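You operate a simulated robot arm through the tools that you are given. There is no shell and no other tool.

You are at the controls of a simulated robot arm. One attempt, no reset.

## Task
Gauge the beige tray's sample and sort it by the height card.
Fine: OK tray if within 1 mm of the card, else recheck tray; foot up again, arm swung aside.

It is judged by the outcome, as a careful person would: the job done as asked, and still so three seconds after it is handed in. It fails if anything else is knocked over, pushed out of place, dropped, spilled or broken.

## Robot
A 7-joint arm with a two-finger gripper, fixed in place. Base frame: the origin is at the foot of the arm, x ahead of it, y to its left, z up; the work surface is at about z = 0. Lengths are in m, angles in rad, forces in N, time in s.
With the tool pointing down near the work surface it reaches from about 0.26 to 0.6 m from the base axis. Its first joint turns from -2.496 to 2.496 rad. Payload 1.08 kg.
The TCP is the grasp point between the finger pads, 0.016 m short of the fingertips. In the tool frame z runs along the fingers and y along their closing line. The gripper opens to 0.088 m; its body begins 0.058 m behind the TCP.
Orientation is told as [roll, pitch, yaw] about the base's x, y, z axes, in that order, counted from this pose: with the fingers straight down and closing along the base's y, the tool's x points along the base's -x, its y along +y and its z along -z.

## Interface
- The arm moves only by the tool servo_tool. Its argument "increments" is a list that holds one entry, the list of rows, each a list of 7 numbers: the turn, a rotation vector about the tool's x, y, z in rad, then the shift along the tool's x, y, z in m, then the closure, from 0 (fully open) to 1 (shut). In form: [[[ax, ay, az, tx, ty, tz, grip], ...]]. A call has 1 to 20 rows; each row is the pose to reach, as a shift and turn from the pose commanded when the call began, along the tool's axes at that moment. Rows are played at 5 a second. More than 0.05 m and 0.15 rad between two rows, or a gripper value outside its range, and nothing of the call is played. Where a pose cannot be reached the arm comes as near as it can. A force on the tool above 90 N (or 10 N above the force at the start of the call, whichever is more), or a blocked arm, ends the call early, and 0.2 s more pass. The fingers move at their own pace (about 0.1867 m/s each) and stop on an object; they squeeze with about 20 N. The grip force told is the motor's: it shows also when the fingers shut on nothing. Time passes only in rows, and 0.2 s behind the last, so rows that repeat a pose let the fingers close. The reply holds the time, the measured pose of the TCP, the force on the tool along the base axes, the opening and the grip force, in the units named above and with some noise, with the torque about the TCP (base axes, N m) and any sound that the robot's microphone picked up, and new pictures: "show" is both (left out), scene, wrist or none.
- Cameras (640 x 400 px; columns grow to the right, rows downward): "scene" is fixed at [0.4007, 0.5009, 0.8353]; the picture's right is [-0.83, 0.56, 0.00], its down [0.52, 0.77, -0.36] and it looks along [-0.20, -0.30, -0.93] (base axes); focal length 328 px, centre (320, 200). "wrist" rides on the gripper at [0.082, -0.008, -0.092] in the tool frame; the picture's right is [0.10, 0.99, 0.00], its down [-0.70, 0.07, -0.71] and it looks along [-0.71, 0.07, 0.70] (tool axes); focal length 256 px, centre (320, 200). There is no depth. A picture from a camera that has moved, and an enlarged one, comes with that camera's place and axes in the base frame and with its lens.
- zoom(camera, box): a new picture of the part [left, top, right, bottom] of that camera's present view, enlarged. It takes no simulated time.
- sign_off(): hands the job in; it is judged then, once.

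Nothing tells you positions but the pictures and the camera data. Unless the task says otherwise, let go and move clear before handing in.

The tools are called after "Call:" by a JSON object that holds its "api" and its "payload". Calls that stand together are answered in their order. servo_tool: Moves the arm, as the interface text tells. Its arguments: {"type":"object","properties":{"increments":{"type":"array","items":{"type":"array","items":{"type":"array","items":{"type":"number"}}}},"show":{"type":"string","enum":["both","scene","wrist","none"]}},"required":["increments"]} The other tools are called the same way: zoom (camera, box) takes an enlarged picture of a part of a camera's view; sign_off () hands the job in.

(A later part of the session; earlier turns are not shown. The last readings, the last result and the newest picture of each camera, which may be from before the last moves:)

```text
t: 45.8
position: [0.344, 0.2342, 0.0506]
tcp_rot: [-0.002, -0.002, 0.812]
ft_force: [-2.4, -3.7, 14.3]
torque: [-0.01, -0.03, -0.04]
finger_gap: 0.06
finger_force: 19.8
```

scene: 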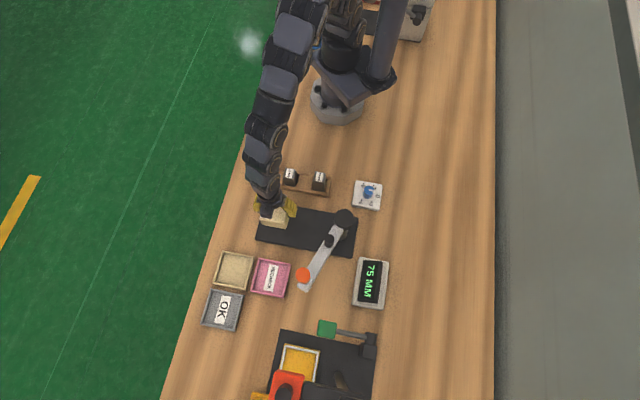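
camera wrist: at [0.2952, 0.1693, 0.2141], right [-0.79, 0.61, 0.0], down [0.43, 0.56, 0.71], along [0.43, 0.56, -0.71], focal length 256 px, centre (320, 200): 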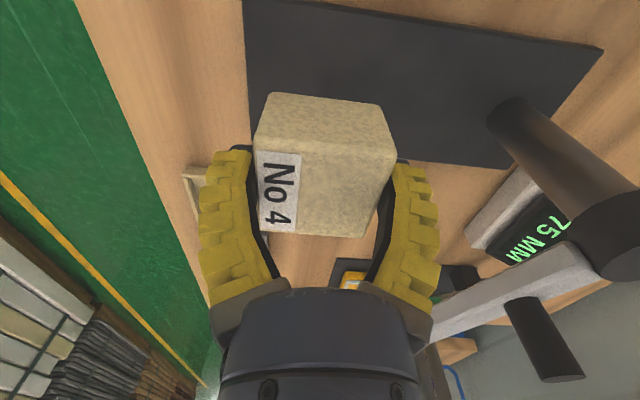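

The sample is touching the plate (14 N). I'll ease off, open the fingers fully and rise straight up.

Call:
{"api": "servo_tool", "payload": {"increments": [[[0, 0, 0, 0, 0, -0.001, 0.6], [0, 0, 0, 0, 0, -0.001, 0.3], [0, 0, 0, 0, 0, -0.001, 0.0], [0, 0, 0, 0, 0, -0.001, 0.0], [0, 0, 0, 0, 0, -0.025, 0.0], [0, 0, 0, 0, 0, -0.055, 0.0], [0, 0, 0, 0, 0, -0.095, 0.0], [0, 0, 0, 0, 0, -0.135, 0.0], [0, 0, 0, 0, 0, -0.175, 0.0], [0, 0, 0, 0, 0, -0.215, 0.0]]], "show": "both"}}

Call:
{"api": "zoom", "payload": {"camera": "scene", "box": [230, 170, 400, 310]}}

```text
t: 48.0
position: [0.3443, 0.2349, 0.2672]
tcp_rot: [0.0, -0.001, 0.812]
ft_force: [0.7, -0.3, 0.1]
torque: [-0.02, 0.05, 0.03]
finger_gap: 0.0881
finger_force: 0.0
camera wrist: at [0.2939, 0.1686, 0.3588], right [-0.79, 0.61, 0.0], down [0.43, 0.56, 0.71], along [0.43, 0.56, -0.7], focal length 256 px, centre (320, 200)
```

scene: 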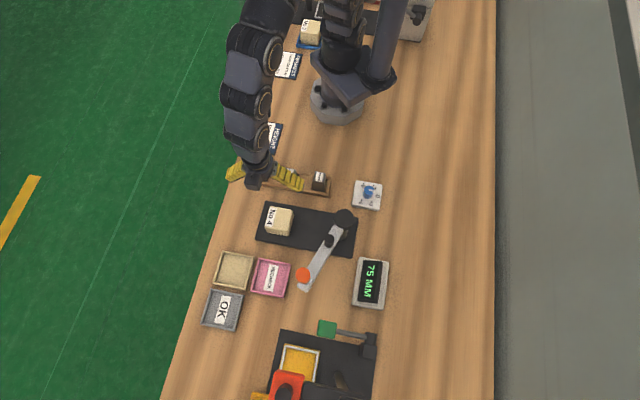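
wrist: 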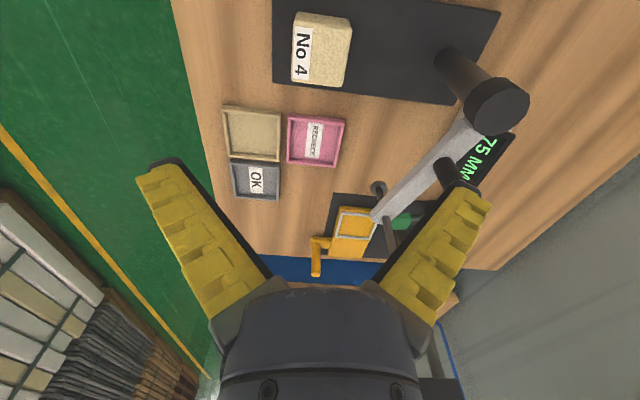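

```text
2.86 times, centred on (315, 240) of scene
camera zoom: at [0.4007, 0.5009, 0.8353], right [-0.83, 0.56, 0.0], down [0.52, 0.77, -0.36], along [-0.2, -0.3, -0.93], focal length 939 px, centre (334, 86)
```

zoom: 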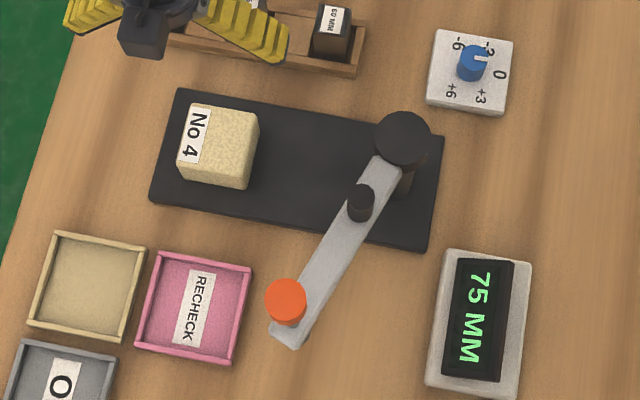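

The sample sits squarely on the plate. I'll go back to the orange knob, staying above it.

Call:
{"api": "servo_tool", "payload": {"increments": [[[0, 0, 0, 0, 0, -0.016, 0.0], [0, 0, 0.07, -0.0308, 0.0196, -0.016, 0.1], [0, 0, 0.14, -0.0615, 0.0392, -0.016, 0.3], [0, 0, 0.21, -0.0923, 0.0588, -0.016, 0.3], [0, 0, 0.28, -0.123, 0.0784, -0.016, 0.3], [0, 0, 0.352, -0.1538, 0.098, -0.016, 0.3], [0, 0, 0.352, -0.1538, 0.098, -0.016, 0.3]]], "show": "both"}}

Call:
{"api": "zoom", "payload": {"camera": "wrist", "box": [220, 80, 430, 260]}}

```text
t: 49.6
position: [0.3805, 0.412, 0.2839]
tcp_rot: [-0.001, 0.0, 0.459]
ft_force: [-0.5, 0.1, 0.0]
torque: [-0.02, -0.01, 0.02]
finger_gap: 0.0652
finger_force: 2.8
camera wrist: at [0.3107, 0.3691, 0.3758], right [-0.53, 0.85, 0.0], down [0.6, 0.37, 0.71], along [0.6, 0.38, -0.7], focal length 256 px, centre (320, 200)
```

scene: 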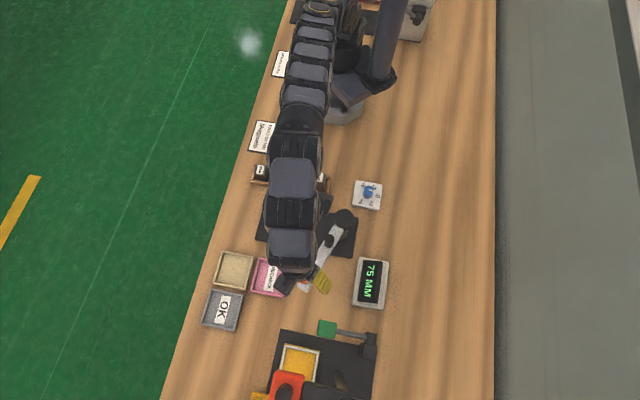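
wrist: 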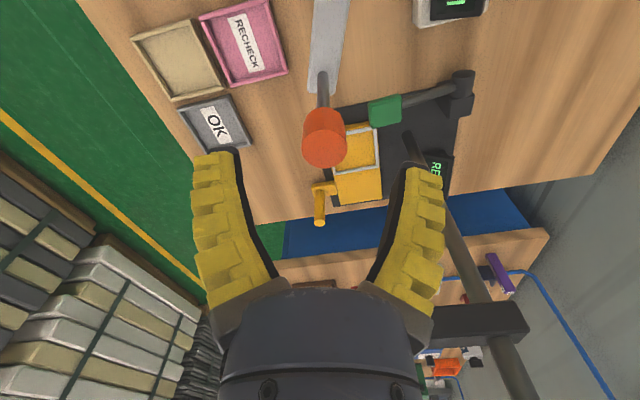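

```text
2.22 times, centred on (325, 170) of wrist
camera zoom: at [0.3107, 0.3691, 0.3758], right [-0.53, 0.85, 0.0], down [0.6, 0.37, 0.71], along [0.6, 0.38, -0.7], focal length 569 px, centre (309, 267)
```

zoom: 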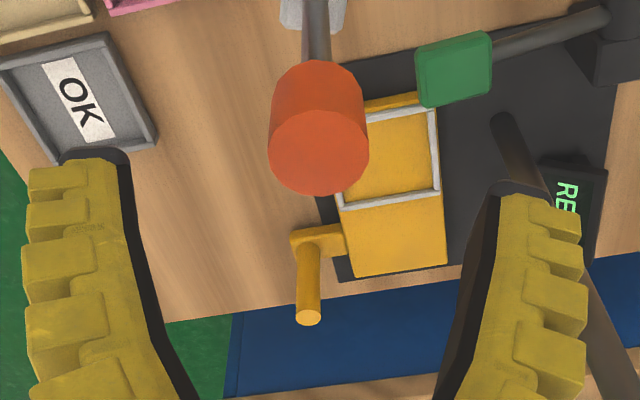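

Call:
{"api": "servo_tool", "payload": {"increments": [[[0, 0, 0, 0, 0.0025, 0.0, 0.3], [0, 0, 0, 0, 0.0025, 0.02, 0.3], [0, 0, 0, 0, 0.0025, 0.039, 0.3], [0, 0, 0, 0, 0.0025, 0.039, 0.3], [0, 0, 0, 0, 0.0025, 0.039, 0.6], [0, 0, 0, 0, 0.0025, 0.039, 0.9], [0, 0, 0, 0, 0.0025, 0.039, 0.9]]], "show": "both"}}

Call:
{"api": "zoom", "payload": {"camera": "scene", "box": [230, 170, 400, 310]}}

```text
t: 51.2
position: [0.3779, 0.4154, 0.2419]
tcp_rot: [-0.001, 0.0, 0.456]
ft_force: [-1.8, -9.3, 0.8]
torque: [-0.12, 0.22, 0.03]
finger_gap: 0.0156
finger_force: 21.8
camera wrist: at [0.3097, 0.3716, 0.3348], right [-0.53, 0.85, 0.0], down [0.6, 0.38, 0.71], along [0.6, 0.38, -0.71], focal length 256 px, centre (320, 200)
```

scene: 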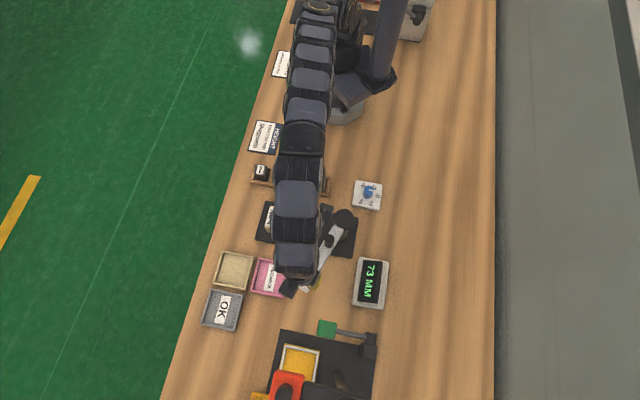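
wrist: 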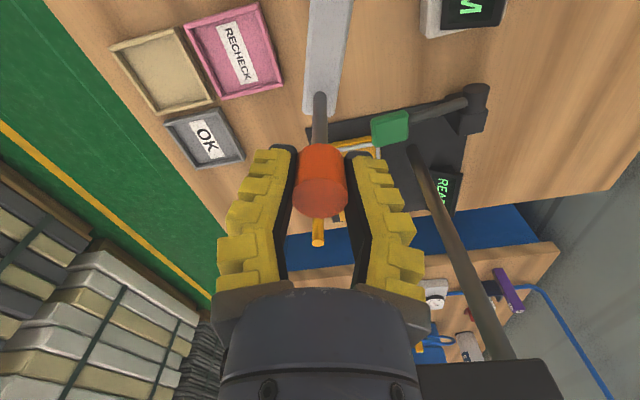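

```text
2.86 times, centred on (315, 240) of scene
camera zoom: at [0.4007, 0.5009, 0.8353], right [-0.83, 0.56, 0.0], down [0.52, 0.77, -0.36], along [-0.2, -0.3, -0.93], focal length 939 px, centre (334, 86)
```

zoom: 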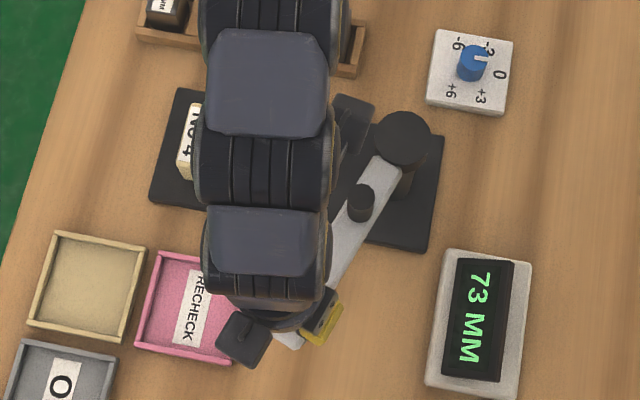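

The knob is gripped with the foot at 73, well above the sample. I'll swing toward the plate in stages.

Call:
{"api": "servo_tool", "payload": {"increments": [[[0, 0, 0.0436, 0.0006, -0.00677, 0, 0.9], [0, 0, 0.0873, 0.00109, -0.01353, 0, 0.9], [0, 0, 0.1309, 0.0018, -0.02026, 0, 0.9], [0, 0, 0.1745, 0.00286, -0.02695, 0, 0.9], [0, 0, 0.2182, 0.0042, -0.0336, 0, 0.9], [0, 0, 0.2618, 0.00579, -0.04017, 0, 0.9], [0, 0, 0.3055, 0.0077, -0.0467, 0, 0.9], [0, 0, 0.3491, 0.00986, -0.05308, 0, 0.9], [0, 0, 0.3927, 0.0123, -0.0594, 0, 0.9], [0, 0, 0.4363, 0.01504, -0.06559, 0, 0.9], [0, 0, 0.48, 0.018, -0.0717, 0, 0.9], [0, 0, 0.5236, 0.02129, -0.0776, 0, 0.9], [0, 0, 0.5236, 0.02129, -0.0776, 0, 0.9]]], "show": "scene"}}

```text
t: 54.0
position: [0.3928, 0.3362, 0.2443]
tcp_rot: [0.0, 0.0, -0.065]
ft_force: [1.3, -1.3, -0.7]
torque: [-0.01, -0.27, 0.04]
finger_gap: 0.0143
finger_force: 21.6
```

scene: 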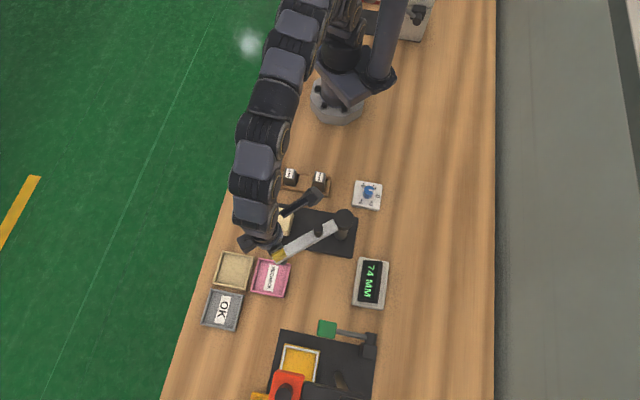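

Call:
{"api": "servo_tool", "payload": {"increments": [[[0, 0, 0.0436, 0.00015, -0.00677, 0, 0.9], [0, 0, 0.0873, 0.00059, -0.01353, 0, 0.9], [0, 0, 0.1309, 0.0013, -0.02026, 0, 0.9], [0, 0, 0.1745, 0.00236, -0.02695, 0, 0.9], [0, 0, 0.2182, 0.0037, -0.0336, 0, 0.9], [0, 0, 0.2618, 0.00529, -0.04017, 0, 0.9], [0, 0, 0.3055, 0.0072, -0.0467, 0, 0.9], [0, 0, 0.3491, 0.00936, -0.05308, 0, 0.9], [0, 0, 0.3491, 0.00936, -0.05308, 0, 0.9]]], "show": "scene"}}

Call:
{"api": "zoom", "payload": {"camera": "scene", "box": [230, 170, 400, 310]}}

```text
t: 56.0
position: [0.3806, 0.2843, 0.2424]
tcp_rot: [0.002, -0.001, -0.413]
ft_force: [0.4, -1.4, -0.3]
torque: [0.06, 0.3, 0.1]
finger_gap: 0.0141
finger_force: 22.3
```

scene: 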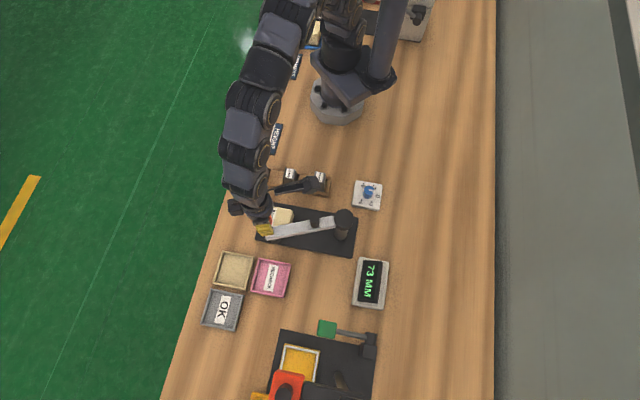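

```text
2.86 times, centred on (315, 240) of scene
camera zoom: at [0.4007, 0.5009, 0.8353], right [-0.83, 0.56, 0.0], down [0.52, 0.77, -0.36], along [-0.2, -0.3, -0.93], focal length 939 px, centre (334, 86)
```

zoom: 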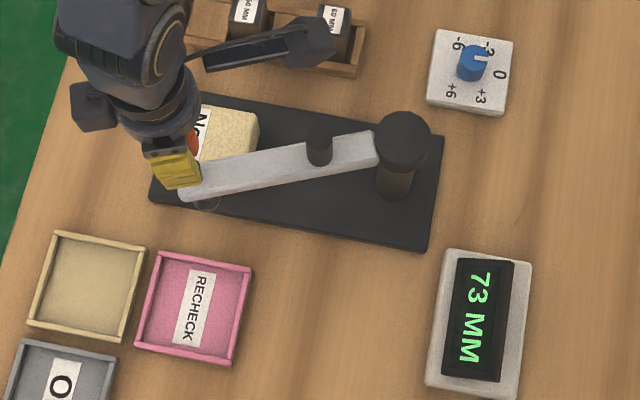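

Call:
{"api": "servo_tool", "payload": {"increments": [[[0, 0, 0.0436, 0.00015, -0.00677, 0, 0.9], [0, 0, 0.0873, 0.00059, -0.01353, 0, 0.9], [0, 0, 0.1309, 0.0013, -0.02026, 0, 0.9], [0, 0, 0.1745, 0.00236, -0.02695, 0, 0.9], [0, 0, 0.2182, 0.0037, -0.0336, 0, 0.9], [0, 0, 0.2618, 0.00529, -0.04017, 0, 0.9], [0, 0, 0.3055, 0.0072, -0.0467, 0, 0.9], [0, 0, 0.3491, 0.00936, -0.05308, 0, 0.9], [0, 0, 0.384, 0.0113, -0.0581, 0, 0.9], [0, 0, 0.384, 0.0113, -0.0581, 0, 0.9]]], "show": "both"}}

Call:
{"api": "zoom", "payload": {"camera": "scene", "box": [230, 170, 400, 310]}}

```text
t: 58.2
position: [0.3485, 0.2353, 0.2436]
tcp_rot: [0.001, 0.0, -0.798]
ft_force: [4.9, -5.7, -0.5]
torque: [-0.19, -0.19, 0.08]
finger_gap: 0.0142
finger_force: 22.1
camera wrist: at [0.2848, 0.288, 0.3359], right [0.64, 0.77, 0.0], down [0.54, -0.45, 0.71], along [0.55, -0.45, -0.7], focal length 256 px, centre (320, 200)
```

scene: 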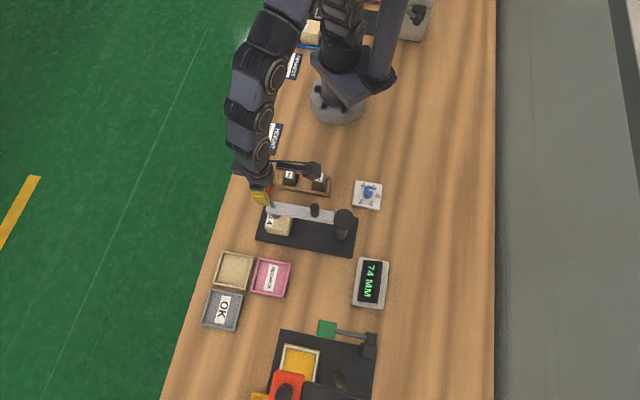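
wrist: 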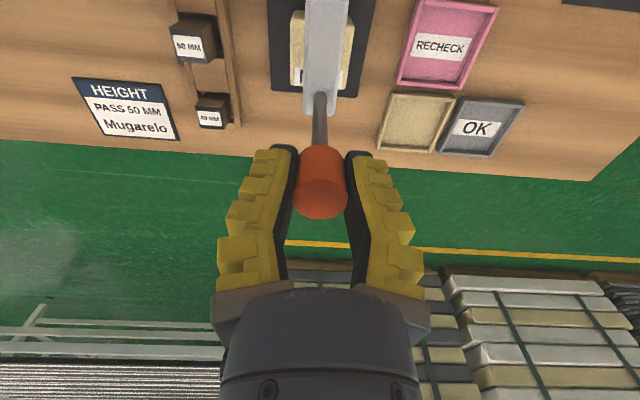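

```text
2.86 times, centred on (315, 240) of scene
camera zoom: at [0.4007, 0.5009, 0.8353], right [-0.83, 0.56, 0.0], down [0.52, 0.77, -0.36], along [-0.2, -0.3, -0.93], focal length 939 px, centre (334, 86)
```

zoom: 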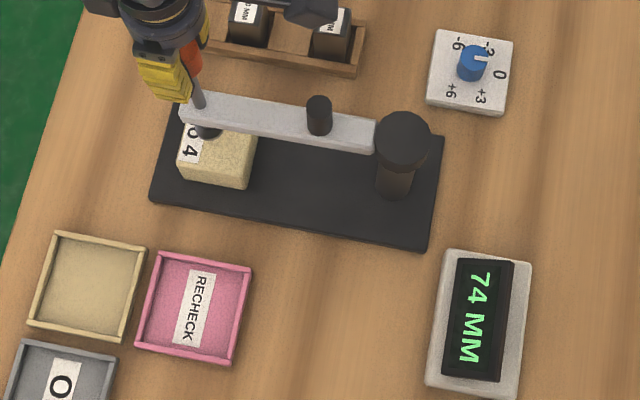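

The foot is over the sample with the reading at 74. I'll lower to about 58, then go down in fine steps.

Call:
{"api": "servo_tool", "payload": {"increments": [[[0, 0, 0, -0.0006, 0, 0.004, 0.9], [0, 0, 0, -0.0006, 0, 0.008, 0.9], [0, 0, 0, -0.0006, 0, 0.012, 0.9], [0, 0, 0, -0.0006, 0, 0.016, 0.9], [0, 0, 0, -0.0006, 0, 0.016, 0.9]]], "show": "none"}}

Call:
{"api": "zoom", "payload": {"camera": "scene", "box": [230, 170, 400, 310]}}

```text
t: 59.4
position: [0.3471, 0.2343, 0.2276]
tcp_rot: [0.0, 0.0, -0.797]
ft_force: [4.3, -2.0, -2.2]
torque: [0.2, 0.14, -0.05]
finger_gap: 0.0141
finger_force: 22.1
```

```text
2.86 times, centred on (315, 240) of scene
camera zoom: at [0.4007, 0.5009, 0.8353], right [-0.83, 0.56, 0.0], down [0.52, 0.77, -0.36], along [-0.2, -0.3, -0.93], focal length 939 px, centre (334, 86)
```

zoom: 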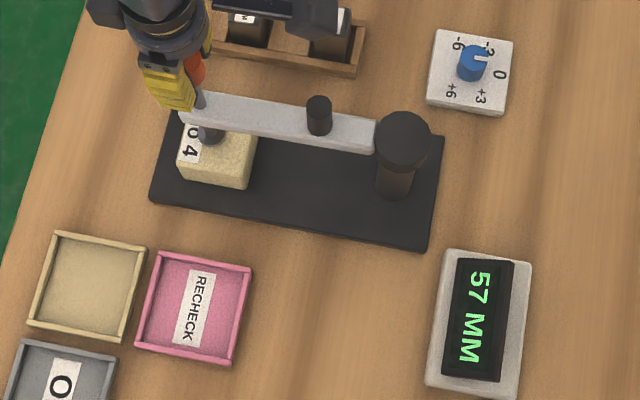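

It reads 57 with no contact yet. Next come fine 1 mm steps with a check after each.

Call:
{"api": "servo_tool", "payload": {"increments": [[[0, 0, 0, 0, 0, 0.001, 0.9], [0, 0, 0, 0, 0, 0.002, 0.9], [0, 0, 0, 0, 0, 0.002, 0.9]]], "show": "none"}}

Call:
{"api": "zoom", "payload": {"camera": "scene", "box": [345, 250, 395, 315]}}

Call:
{"api": "zoom", "payload": {"camera": "scene", "box": [265, 195, 325, 245]}}

```text
t: 60.2
position: [0.3473, 0.2338, 0.2255]
tcp_rot: [-0.001, -0.002, -0.797]
ft_force: [4.3, -3.5, 0.2]
torque: [-0.05, -0.1, -0.09]
finger_gap: 0.0139
finger_force: 22.1
```

```text
6.15 times, centred on (370, 282) of scene
camera zoom: at [0.4007, 0.5009, 0.8353], right [-0.83, 0.56, 0.0], down [0.52, 0.77, -0.36], along [-0.2, -0.3, -0.93], focal length 2022 px, centre (12, -308)
```

zoom: 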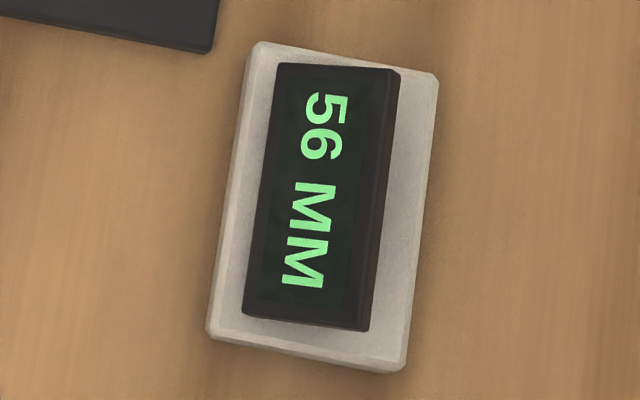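

```text
8.00 times, centred on (295, 220) of scene
camera zoom: at [0.4007, 0.5009, 0.8353], right [-0.83, 0.56, 0.0], down [0.52, 0.77, -0.36], along [-0.2, -0.3, -0.93], focal length 2628 px, centre (520, 40)
```

zoom: 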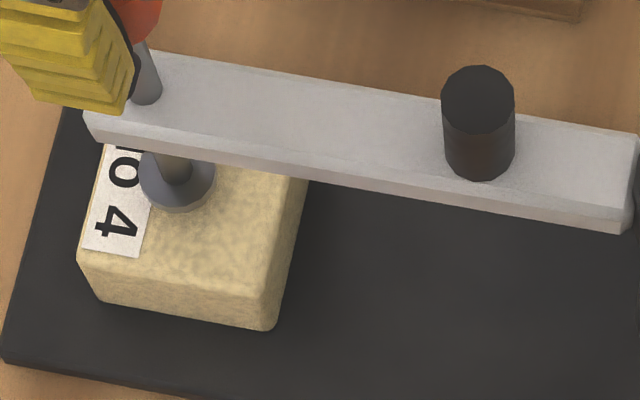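

Call:
{"api": "servo_tool", "payload": {"increments": [[[0, 0, 0, 0, 0, 0.001, 0.9], [0, 0, 0, 0, 0, 0.002, 0.9], [0, 0, 0, 0, 0, 0.002, 0.9]]], "show": "none"}}

Call:
{"api": "zoom", "payload": {"camera": "scene", "box": [345, 250, 395, 315]}}

Call:
{"api": "zoom", "payload": {"camera": "scene", "box": [265, 195, 325, 245]}}

```text
t: 61.0
position: [0.3469, 0.2344, 0.2218]
tcp_rot: [-0.001, -0.001, -0.797]
ft_force: [4.7, -4.6, -1.0]
torque: [-0.19, -0.21, 0.08]
finger_gap: 0.0138
finger_force: 21.7
```

```text
6.15 times, centred on (370, 282) of scene
camera zoom: at [0.4007, 0.5009, 0.8353], right [-0.83, 0.56, 0.0], down [0.52, 0.77, -0.36], along [-0.2, -0.3, -0.93], focal length 2022 px, centre (12, -308)
```

zoom: 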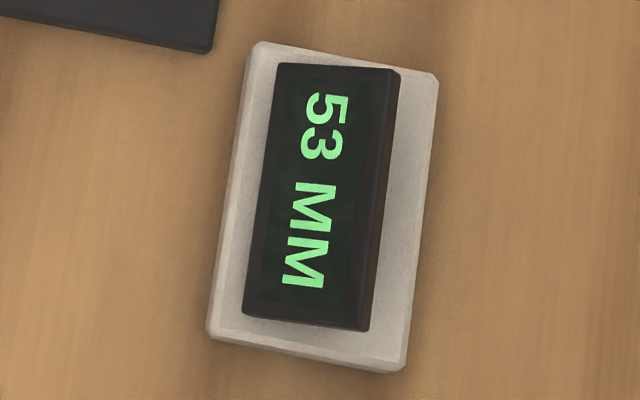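

```text
8.00 times, centred on (295, 220) of scene
camera zoom: at [0.4007, 0.5009, 0.8353], right [-0.83, 0.56, 0.0], down [0.52, 0.77, -0.36], along [-0.2, -0.3, -0.93], focal length 2628 px, centre (520, 40)
```

zoom: 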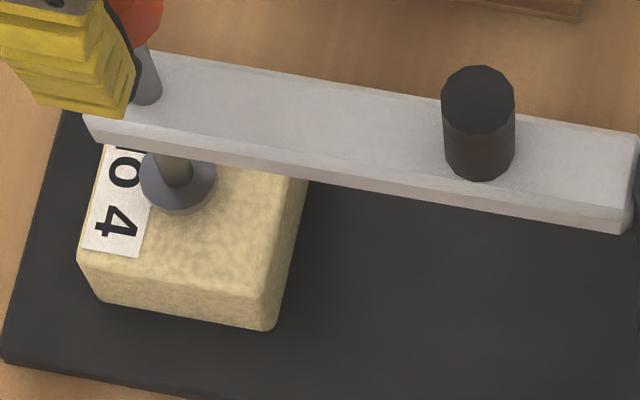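

Call:
{"api": "servo_tool", "payload": {"increments": [[[0, 0, 0, 0, 0, 0.0005, 0.9], [0, 0, 0, 0, 0, 0.001, 0.9], [0, 0, 0, 0, 0, 0.001, 0.9]]], "show": "none"}}

Call:
{"api": "zoom", "payload": {"camera": "scene", "box": [345, 250, 395, 315]}}

```text
t: 61.8
position: [0.347, 0.2351, 0.2217]
tcp_rot: [-0.001, 0.0, -0.798]
ft_force: [6.5, -5.9, 1.7]
torque: [-0.03, -0.09, -0.1]
finger_gap: 0.0143
finger_force: 21.9
```

```text
6.15 times, centred on (370, 282) of scene
camera zoom: at [0.4007, 0.5009, 0.8353], right [-0.83, 0.56, 0.0], down [0.52, 0.77, -0.36], along [-0.2, -0.3, -0.93], focal length 2022 px, centre (12, -308)
```

zoom: 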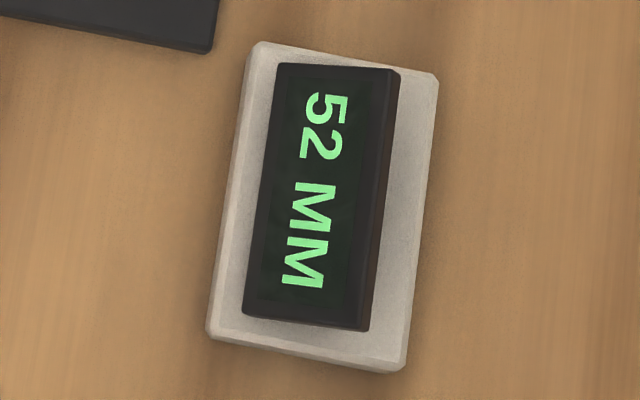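

Call:
{"api": "servo_tool", "payload": {"increments": [[[0, 0, 0, 0, 0, 0.0005, 0.9], [0, 0, 0, 0, 0, 0.0005, 0.9], [0, 0, 0, 0, 0, 0.0005, 0.9]]], "show": "none"}}

Call:
{"api": "zoom", "payload": {"camera": "scene", "box": [345, 250, 395, 315]}}

```text
t: 62.6
position: [0.3471, 0.2348, 0.2218]
tcp_rot: [-0.002, -0.001, -0.797]
ft_force: [5.5, -6.6, 1.3]
torque: [-0.07, -0.07, 0.01]
finger_gap: 0.0143
finger_force: 22.0
```

```text
6.15 times, centred on (370, 282) of scene
camera zoom: at [0.4007, 0.5009, 0.8353], right [-0.83, 0.56, 0.0], down [0.52, 0.77, -0.36], along [-0.2, -0.3, -0.93], focal length 2022 px, centre (12, -308)
```

zoom: 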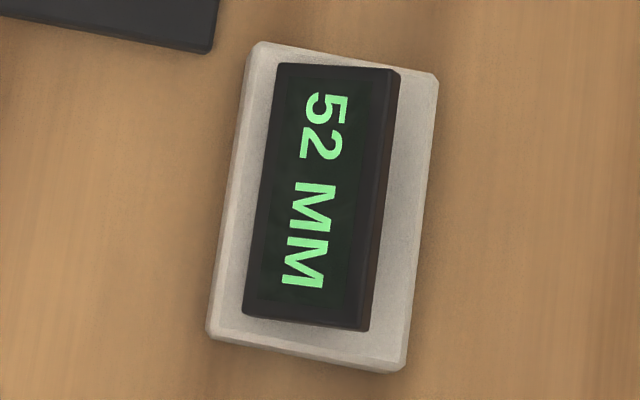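

Call:
{"api": "servo_tool", "payload": {"increments": [[[0, 0, 0, 0, 0, 0.0005, 0.9], [0, 0, 0, 0, 0, 0.0005, 0.9], [0, 0, 0, 0, 0, 0.0005, 0.9]]], "show": "none"}}

Call:
{"api": "zoom", "payload": {"camera": "scene", "box": [345, 250, 395, 315]}}

Call:
{"api": "zoom", "payload": {"camera": "scene", "box": [270, 200, 310, 240]}}

```text
t: 63.4
position: [0.3475, 0.2351, 0.2199]
tcp_rot: [0.0, 0.0, -0.798]
ft_force: [5.7, -6.2, -0.1]
torque: [-0.1, -0.05, 0.03]
finger_gap: 0.0141
finger_force: 22.3
```

```text
6.15 times, centred on (370, 282) of scene
camera zoom: at [0.4007, 0.5009, 0.8353], right [-0.83, 0.56, 0.0], down [0.52, 0.77, -0.36], along [-0.2, -0.3, -0.93], focal length 2022 px, centre (12, -308)
```

zoom: 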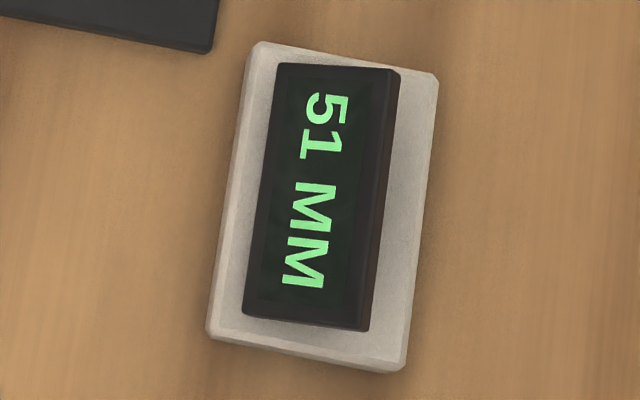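

```text
10.00 times, centred on (290, 220) of scene
camera zoom: at [0.4007, 0.5009, 0.8353], right [-0.83, 0.56, 0.0], down [0.52, 0.77, -0.36], along [-0.2, -0.3, -0.93], focal length 3285 px, centre (620, 0)
```

zoom: 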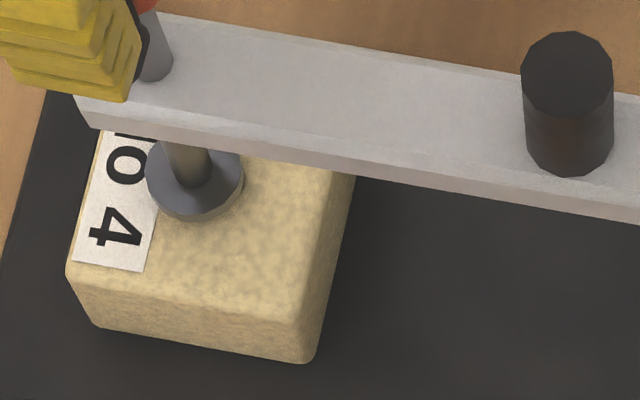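

Call:
{"api": "servo_tool", "payload": {"increments": [[[0, 0, 0, 0, 0, 0.0005, 0.9], [0, 0, 0, 0, 0, 0.0005, 0.9], [0, 0, 0, 0, 0, 0.0005, 0.9]]], "show": "none"}}

Call:
{"api": "zoom", "payload": {"camera": "scene", "box": [345, 250, 395, 315]}}

```text
t: 64.2
position: [0.3473, 0.236, 0.2196]
tcp_rot: [-0.001, 0.0, -0.797]
ft_force: [7.7, -7.7, 1.1]
torque: [0.01, -0.01, 0.0]
finger_gap: 0.0143
finger_force: 22.2
```

```text
6.15 times, centred on (370, 282) of scene
camera zoom: at [0.4007, 0.5009, 0.8353], right [-0.83, 0.56, 0.0], down [0.52, 0.77, -0.36], along [-0.2, -0.3, -0.93], focal length 2022 px, centre (12, -308)
```

zoom: 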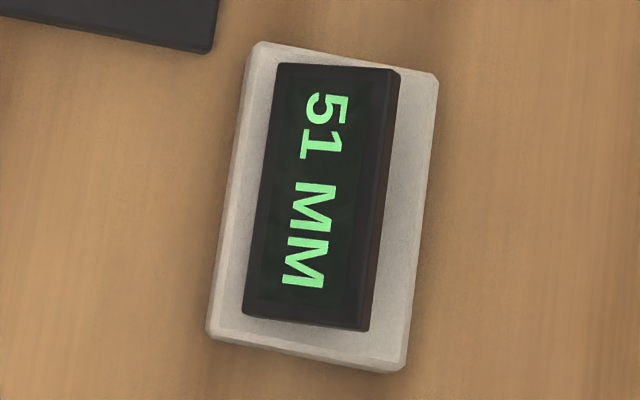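

Call:
{"api": "servo_tool", "payload": {"increments": [[[0, 0, 0, -0.0007, 0, 0.0005, 0.9], [0, 0, 0, -0.0007, 0, 0.0005, 0.9], [0, 0, 0, -0.0007, 0, 0.0005, 0.9]]], "show": "none"}}

Call:
{"api": "zoom", "payload": {"camera": "scene", "box": [345, 250, 395, 315]}}

Call:
{"api": "zoom", "payload": {"camera": "scene", "box": [270, 200, 310, 240]}}

```text
t: 65.0
position: [0.3467, 0.2352, 0.2184]
tcp_rot: [-0.001, 0.001, -0.797]
ft_force: [-1.2, 1.2, 0.9]
torque: [-0.14, -0.19, 0.03]
finger_gap: 0.0142
finger_force: 21.8
```

```text
6.15 times, centred on (370, 282) of scene
camera zoom: at [0.4007, 0.5009, 0.8353], right [-0.83, 0.56, 0.0], down [0.52, 0.77, -0.36], along [-0.2, -0.3, -0.93], focal length 2022 px, centre (12, -308)
```

zoom: 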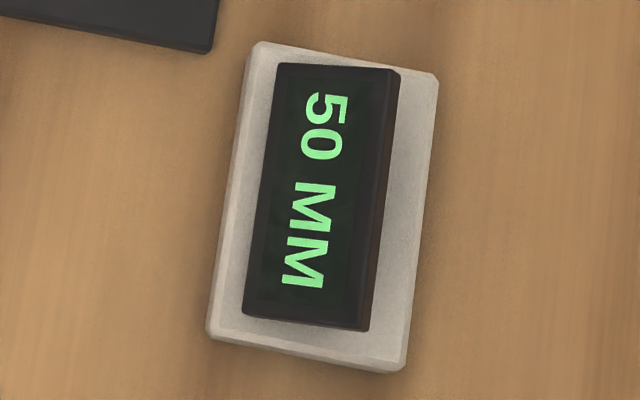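

```text
10.00 times, centred on (290, 220) of scene
camera zoom: at [0.4007, 0.5009, 0.8353], right [-0.83, 0.56, 0.0], down [0.52, 0.77, -0.36], along [-0.2, -0.3, -0.93], focal length 3285 px, centre (620, 0)
```

zoom: 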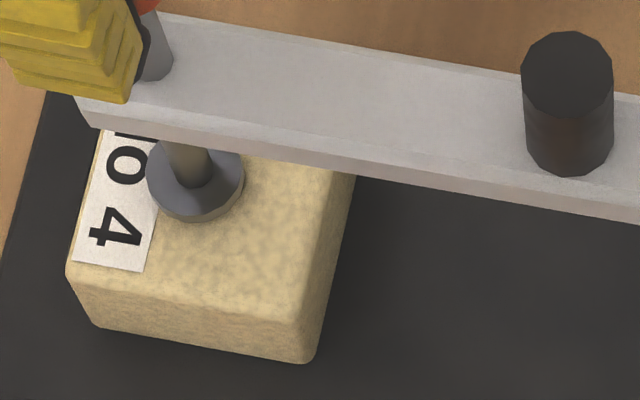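

Call:
{"api": "servo_tool", "payload": {"increments": [[[0, 0, 0, 0, 0, 0.0005, 0.9], [0, 0, 0, 0, 0, 0.0005, 0.9], [0, 0, 0, 0, 0, 0.0005, 0.9]]], "show": "none"}}

Call:
{"api": "zoom", "payload": {"camera": "scene", "box": [345, 250, 395, 315]}}

```text
t: 65.8
position: [0.3468, 0.2359, 0.2191]
tcp_rot: [0.0, 0.002, -0.796]
ft_force: [-7.3, 5.6, 0.7]
torque: [0.12, 0.15, 0.01]
finger_gap: 0.014
finger_force: 21.4
```

```text
6.15 times, centred on (370, 282) of scene
camera zoom: at [0.4007, 0.5009, 0.8353], right [-0.83, 0.56, 0.0], down [0.52, 0.77, -0.36], along [-0.2, -0.3, -0.93], focal length 2022 px, centre (12, -308)
```

zoom: 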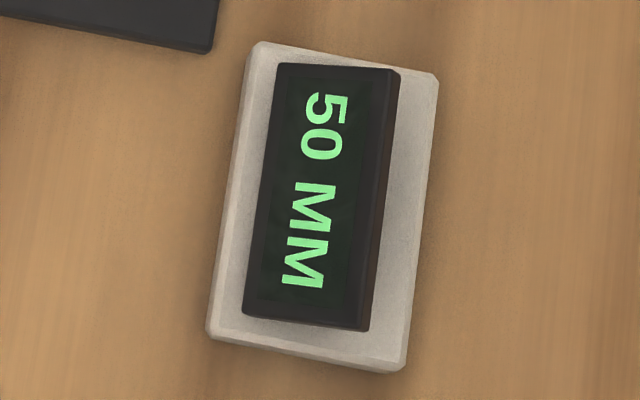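

Call:
{"api": "servo_tool", "payload": {"increments": [[[0, 0, 0, 0.0004, 0, 0.0005, 0.9], [0, 0, 0, 0.0004, 0, 0.0005, 0.9], [0, 0, 0, 0.0004, 0, 0.0005, 0.9]]], "show": "none"}}

Call:
{"api": "zoom", "payload": {"camera": "scene", "box": [345, 250, 395, 315]}}

Call:
{"api": "zoom", "payload": {"camera": "scene", "box": [270, 200, 310, 240]}}

```text
t: 66.6
position: [0.3471, 0.2347, 0.2189]
tcp_rot: [0.0, 0.001, -0.798]
ft_force: [-4.2, 4.5, 1.3]
torque: [0.16, 0.14, -0.03]
finger_gap: 0.0143
finger_force: 22.3
```

```text
6.15 times, centred on (370, 282) of scene
camera zoom: at [0.4007, 0.5009, 0.8353], right [-0.83, 0.56, 0.0], down [0.52, 0.77, -0.36], along [-0.2, -0.3, -0.93], focal length 2022 px, centre (12, -308)
```

zoom: 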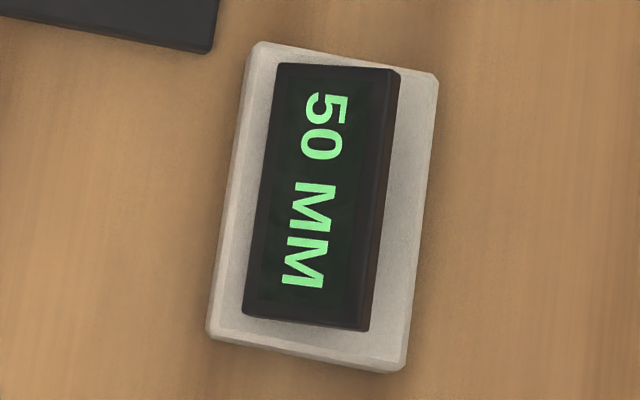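

```text
10.00 times, centred on (290, 220) of scene
camera zoom: at [0.4007, 0.5009, 0.8353], right [-0.83, 0.56, 0.0], down [0.52, 0.77, -0.36], along [-0.2, -0.3, -0.93], focal length 3285 px, centre (620, 0)
```

zoom: 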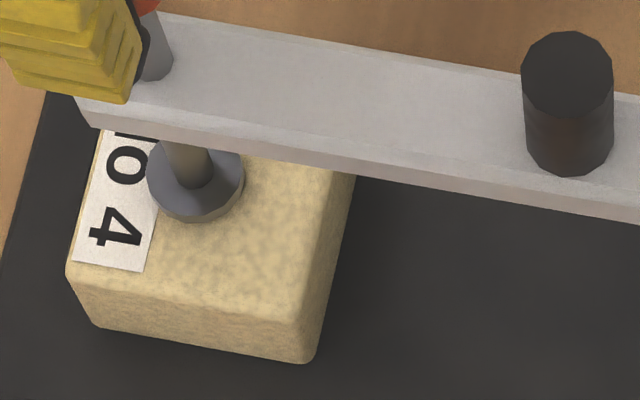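

Call:
{"api": "servo_tool", "payload": {"increments": [[[0, 0, 0, 0.0003, 0, 0.0005, 0.9], [0, 0, 0, 0.0003, 0, 0.0005, 0.9], [0, 0, 0, 0.0003, 0, 0.0005, 0.9]]], "show": "none"}}

Call:
{"api": "zoom", "payload": {"camera": "scene", "box": [345, 250, 395, 315]}}

```text
t: 67.4
position: [0.3472, 0.2358, 0.2182]
tcp_rot: [0.001, 0.0, -0.797]
ft_force: [-2.9, 2.5, -0.1]
torque: [-0.02, 0.01, 0.0]
finger_gap: 0.014
finger_force: 21.7
```

```text
6.15 times, centred on (370, 282) of scene
camera zoom: at [0.4007, 0.5009, 0.8353], right [-0.83, 0.56, 0.0], down [0.52, 0.77, -0.36], along [-0.2, -0.3, -0.93], focal length 2022 px, centre (12, -308)
```

zoom: 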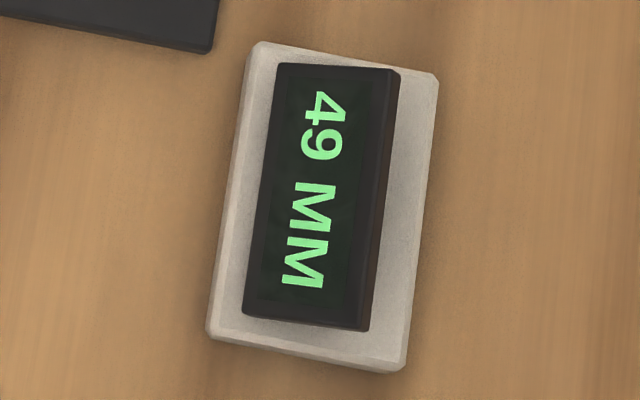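

Call:
{"api": "servo_tool", "payload": {"increments": [[[0, 0, 0, 0.0002, 0, 0.0005, 0.9], [0, 0, 0, 0.0002, 0, 0.0005, 0.9], [0, 0, 0, 0.0002, 0, 0.0005, 0.9]]], "show": "none"}}

Call:
{"api": "zoom", "payload": {"camera": "scene", "box": [345, 250, 395, 315]}}

Call:
{"api": "zoom", "payload": {"camera": "scene", "box": [270, 200, 310, 240]}}

```text
t: 68.2
position: [0.3472, 0.2344, 0.2173]
tcp_rot: [-0.001, 0.0, -0.797]
ft_force: [0.0, -0.8, -0.6]
torque: [0.01, 0.03, 0.0]
finger_gap: 0.0141
finger_force: 21.6
```

```text
6.15 times, centred on (370, 282) of scene
camera zoom: at [0.4007, 0.5009, 0.8353], right [-0.83, 0.56, 0.0], down [0.52, 0.77, -0.36], along [-0.2, -0.3, -0.93], focal length 2022 px, centre (12, -308)
```

zoom: 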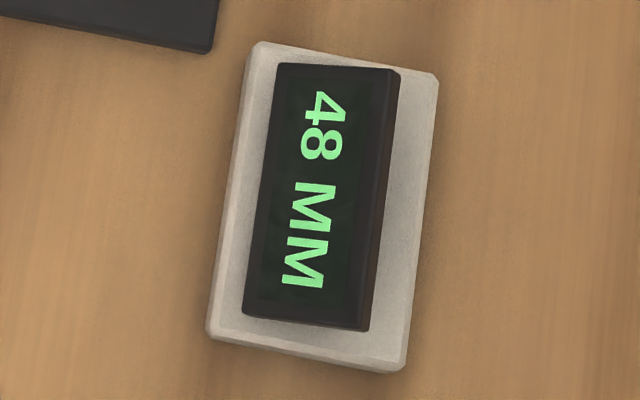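

```text
10.00 times, centred on (290, 220) of scene
camera zoom: at [0.4007, 0.5009, 0.8353], right [-0.83, 0.56, 0.0], down [0.52, 0.77, -0.36], along [-0.2, -0.3, -0.93], focal length 3285 px, centre (620, 0)
```

zoom: 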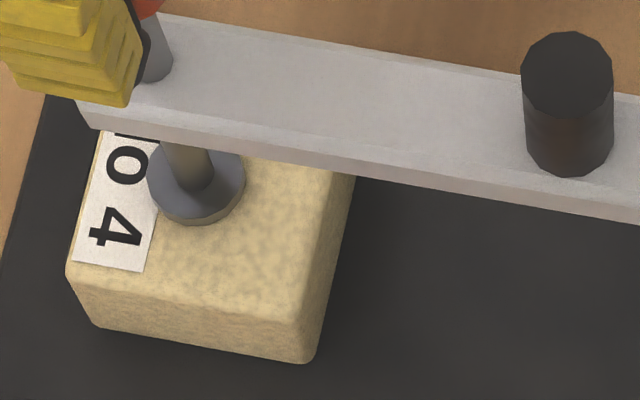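

Call:
{"api": "servo_tool", "payload": {"increments": [[[0, 0, 0, 0, 0, 0.0005, 0.9], [0, 0, 0, 0, 0, 0.0005, 0.9], [0, 0, 0, 0, 0, 0.0005, 0.9]]], "show": "none"}}

Call:
{"api": "zoom", "payload": {"camera": "scene", "box": [345, 250, 395, 315]}}

Call:
{"api": "zoom", "payload": {"camera": "wrist", "box": [250, 0, 390, 120]}}

```text
t: 69.0
position: [0.3479, 0.2352, 0.2185]
tcp_rot: [-0.001, 0.0, -0.797]
ft_force: [3.1, -2.5, 0.6]
torque: [-0.01, -0.05, -0.04]
finger_gap: 0.0143
finger_force: 21.6
```

```text
6.15 times, centred on (370, 282) of scene
camera zoom: at [0.4007, 0.5009, 0.8353], right [-0.83, 0.56, 0.0], down [0.52, 0.77, -0.36], along [-0.2, -0.3, -0.93], focal length 2022 px, centre (12, -308)
```

zoom: 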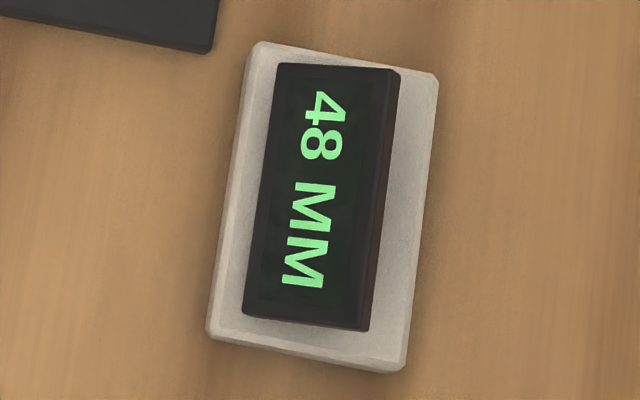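

```text
3.33 times, centred on (320, 60) of wrist
camera zoom: at [0.2847, 0.2879, 0.3093], right [0.64, 0.77, 0.0], down [0.54, -0.45, 0.71], along [0.55, -0.45, -0.7], focal length 853 px, centre (320, 667)
```

zoom: 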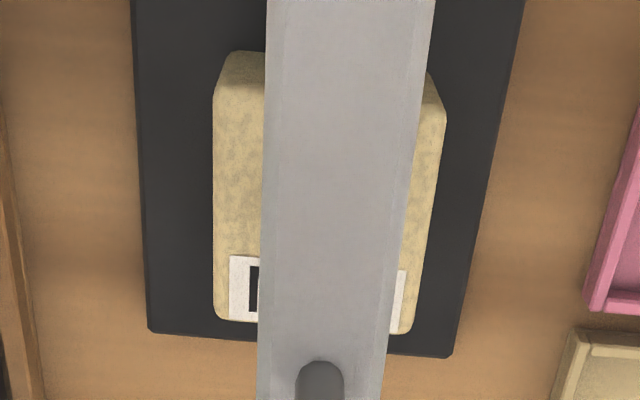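

Call:
{"api": "servo_tool", "payload": {"increments": [[[0, 0, 0, -0.0002, 0, 0.0005, 0.9], [0, 0, 0, -0.0002, 0, 0.0005, 0.9], [0, 0, 0, -0.0002, 0, 0.0005, 0.9]]], "show": "none"}}

Call:
{"api": "zoom", "payload": {"camera": "scene", "box": [345, 250, 395, 315]}}

Call:
{"api": "zoom", "payload": {"camera": "scene", "box": [277, 207, 303, 233]}}

```text
t: 69.8
position: [0.3467, 0.235, 0.2171]
tcp_rot: [0.001, 0.0, -0.797]
ft_force: [2.7, -2.6, 1.4]
torque: [-0.06, -0.11, -0.09]
finger_gap: 0.0141
finger_force: 21.8
```

```text
6.15 times, centred on (370, 282) of scene
camera zoom: at [0.4007, 0.5009, 0.8353], right [-0.83, 0.56, 0.0], down [0.52, 0.77, -0.36], along [-0.2, -0.3, -0.93], focal length 2022 px, centre (12, -308)
```

zoom: 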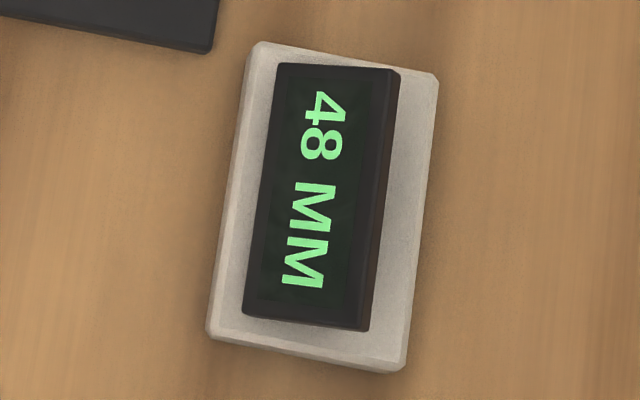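

```text
15.38 times, centred on (290, 220) of scene
camera zoom: at [0.4007, 0.5009, 0.8353], right [-0.83, 0.56, 0.0], down [0.52, 0.77, -0.36], along [-0.2, -0.3, -0.93], focal length 5054 px, centre (782, -108)
```

zoom: 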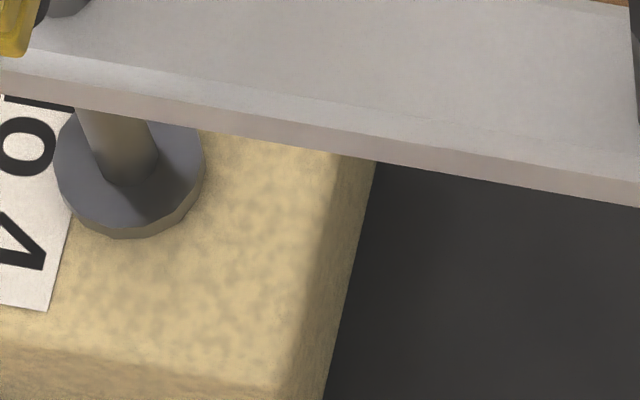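

Call:
{"api": "servo_tool", "payload": {"increments": [[[0, 0, 0, -0.0002, 0, 0.0005, 0.9], [0, 0, 0, -0.0002, 0, 0.0005, 0.9], [0, 0, 0, -0.0002, 0, 0.0005, 0.9]]], "show": "none"}}

Call:
{"api": "zoom", "payload": {"camera": "scene", "box": [345, 250, 395, 315]}}

Call:
{"api": "zoom", "payload": {"camera": "scene", "box": [277, 207, 303, 233]}}

```text
t: 70.6
position: [0.3465, 0.2349, 0.2172]
tcp_rot: [0.0, 0.001, -0.797]
ft_force: [2.8, -1.6, 0.6]
torque: [0.03, -0.04, -0.06]
finger_gap: 0.0141
finger_force: 22.1
```

```text
6.15 times, centred on (370, 282) of scene
camera zoom: at [0.4007, 0.5009, 0.8353], right [-0.83, 0.56, 0.0], down [0.52, 0.77, -0.36], along [-0.2, -0.3, -0.93], focal length 2022 px, centre (12, -308)
```

zoom: 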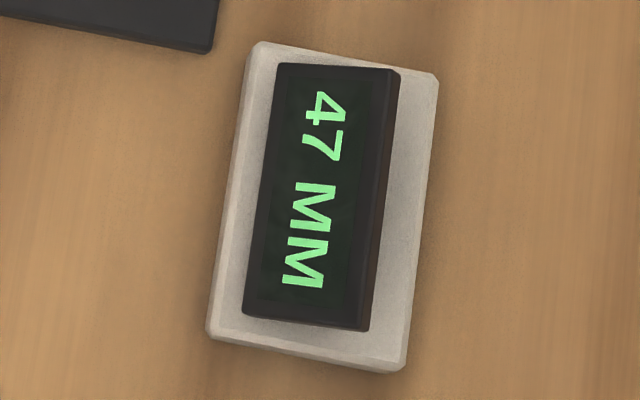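

```text
15.38 times, centred on (290, 220) of scene
camera zoom: at [0.4007, 0.5009, 0.8353], right [-0.83, 0.56, 0.0], down [0.52, 0.77, -0.36], along [-0.2, -0.3, -0.93], focal length 5054 px, centre (782, -108)
```

zoom: 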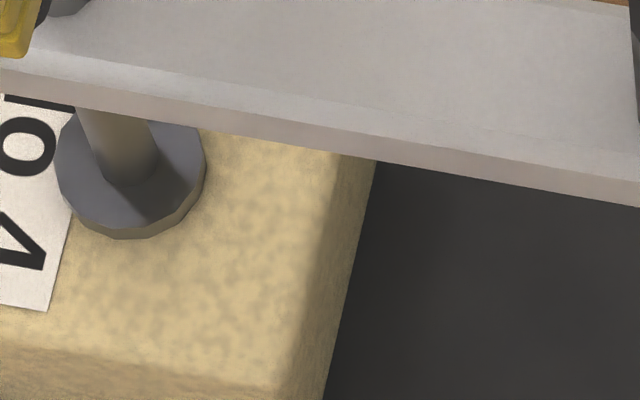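

Call:
{"api": "servo_tool", "payload": {"increments": [[[0, 0, 0, -0.0002, 0, 0.0005, 0.9], [0, 0, 0, -0.0002, 0, 0.0005, 0.9], [0, 0, 0, -0.0002, 0, 0.0005, 0.9]]], "show": "none"}}

Call:
{"api": "zoom", "payload": {"camera": "scene", "box": [345, 250, 395, 315]}}

Call:
{"api": "zoom", "payload": {"camera": "scene", "box": [277, 207, 303, 233]}}

```text
t: 71.4
position: [0.3468, 0.2346, 0.215]
tcp_rot: [0.003, 0.0, -0.796]
ft_force: [-0.6, -2.9, 11.5]
torque: [0.04, 0.11, 0.05]
finger_gap: 0.0142
finger_force: 22.1
```

```text
6.15 times, centred on (370, 282) of scene
camera zoom: at [0.4007, 0.5009, 0.8353], right [-0.83, 0.56, 0.0], down [0.52, 0.77, -0.36], along [-0.2, -0.3, -0.93], focal length 2022 px, centre (12, -308)
```

zoom: 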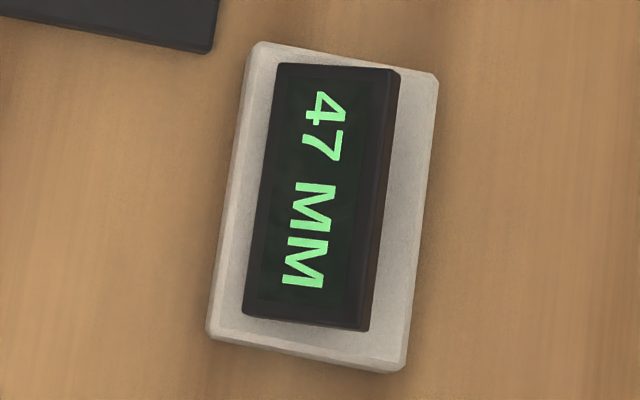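

```text
15.38 times, centred on (290, 220) of scene
camera zoom: at [0.4007, 0.5009, 0.8353], right [-0.83, 0.56, 0.0], down [0.52, 0.77, -0.36], along [-0.2, -0.3, -0.93], focal length 5054 px, centre (782, -108)
```

zoom: 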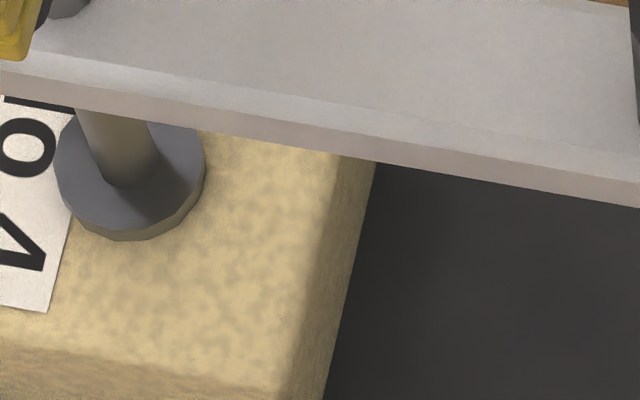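

Firm contact at 11.5 N with the display at 47. That is exactly 3 mm under the card and equal to one dial step, and my zero check could have been the knob bottoming out, so I want an independent check. First I'll raise the foot.

Call:
{"api": "servo_tool", "payload": {"increments": [[[0, 0, 0, 0, 0, -0.003, 0.9], [0, 0, 0, 0, 0, -0.009, 0.9], [0, 0, 0, 0, 0, -0.015, 0.9], [0, 0, 0, 0, 0, -0.021, 0.9], [0, 0, 0, 0, 0, -0.027, 0.9], [0, 0, 0, 0, 0, -0.031, 0.9], [0, 0, 0, 0, 0, -0.031, 0.9]]], "show": "none"}}

Call:
{"api": "zoom", "payload": {"camera": "scene", "box": [230, 170, 400, 310]}}

```text
t: 73.0
position: [0.3461, 0.2361, 0.2479]
tcp_rot: [0.003, -0.002, -0.797]
ft_force: [5.7, -4.8, -1.8]
torque: [-0.07, -0.05, -0.13]
finger_gap: 0.0142
finger_force: 22.0
```

```text
2.86 times, centred on (315, 240) of scene
camera zoom: at [0.4007, 0.5009, 0.8353], right [-0.83, 0.56, 0.0], down [0.52, 0.77, -0.36], along [-0.2, -0.3, -0.93], focal length 939 px, centre (334, 86)
```

zoom: 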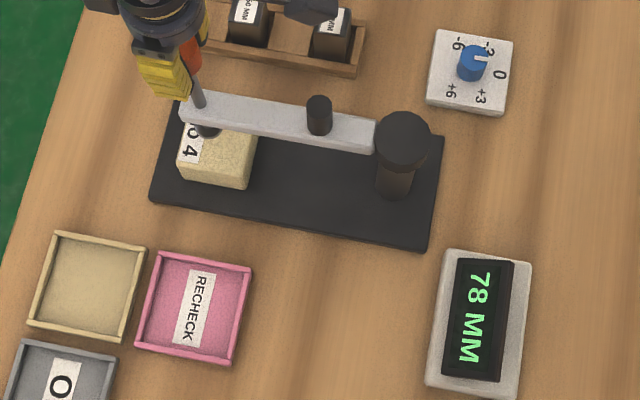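

The foot is fully up at 78. I'll swing the arm back aside.

Call:
{"api": "servo_tool", "payload": {"increments": [[[0, 0, -0.0436, -0.0003, 0.00677, 0, 0.9], [0, 0, -0.0873, 0.0002, 0.01353, 0, 0.9], [0, 0, -0.1309, 0.0009, 0.02026, 0, 0.9], [0, 0, -0.1745, 0.002, 0.02695, 0, 0.9], [0, 0, -0.2182, 0.0033, 0.0336, 0, 0.9], [0, 0, -0.2618, 0.0049, 0.04017, 0, 0.9], [0, 0, -0.3055, 0.0068, 0.0467, 0, 0.9], [0, 0, -0.3491, 0.009, 0.05308, 0, 0.9], [0, 0, -0.3927, 0.0115, 0.0594, 0, 0.9], [0, 0, -0.4363, 0.0142, 0.06559, 0, 0.9], [0, 0, -0.48, 0.0172, 0.0717, 0, 0.9], [0, 0, -0.5236, 0.0205, 0.0776, 0, 0.9], [0, 0, -0.6109, 0.0277, 0.08902, 0, 0.9], [0, 0, -0.6109, 0.0277, 0.08902, 0, 0.9]]], "show": "none"}}

Call:
{"api": "zoom", "payload": {"camera": "scene", "box": [230, 170, 400, 310]}}

```text
t: 76.0
position: [0.3912, 0.3164, 0.2461]
tcp_rot: [0.002, 0.0, -0.184]
ft_force: [-10.7, 3.0, 1.3]
torque: [0.08, 0.12, -0.11]
finger_gap: 0.0144
finger_force: 22.1
```

```text
2.86 times, centred on (315, 240) of scene
camera zoom: at [0.4007, 0.5009, 0.8353], right [-0.83, 0.56, 0.0], down [0.52, 0.77, -0.36], along [-0.2, -0.3, -0.93], focal length 939 px, centre (334, 86)
```

zoom: 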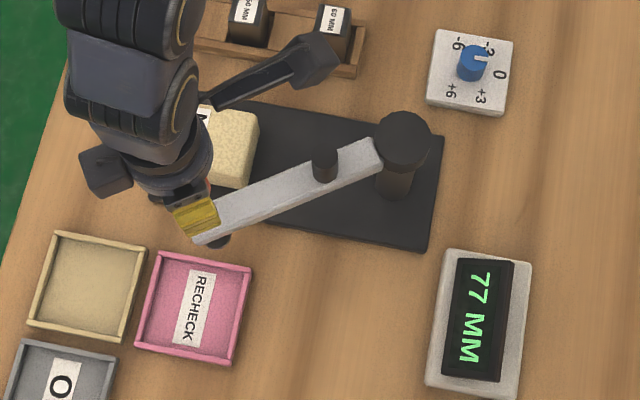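

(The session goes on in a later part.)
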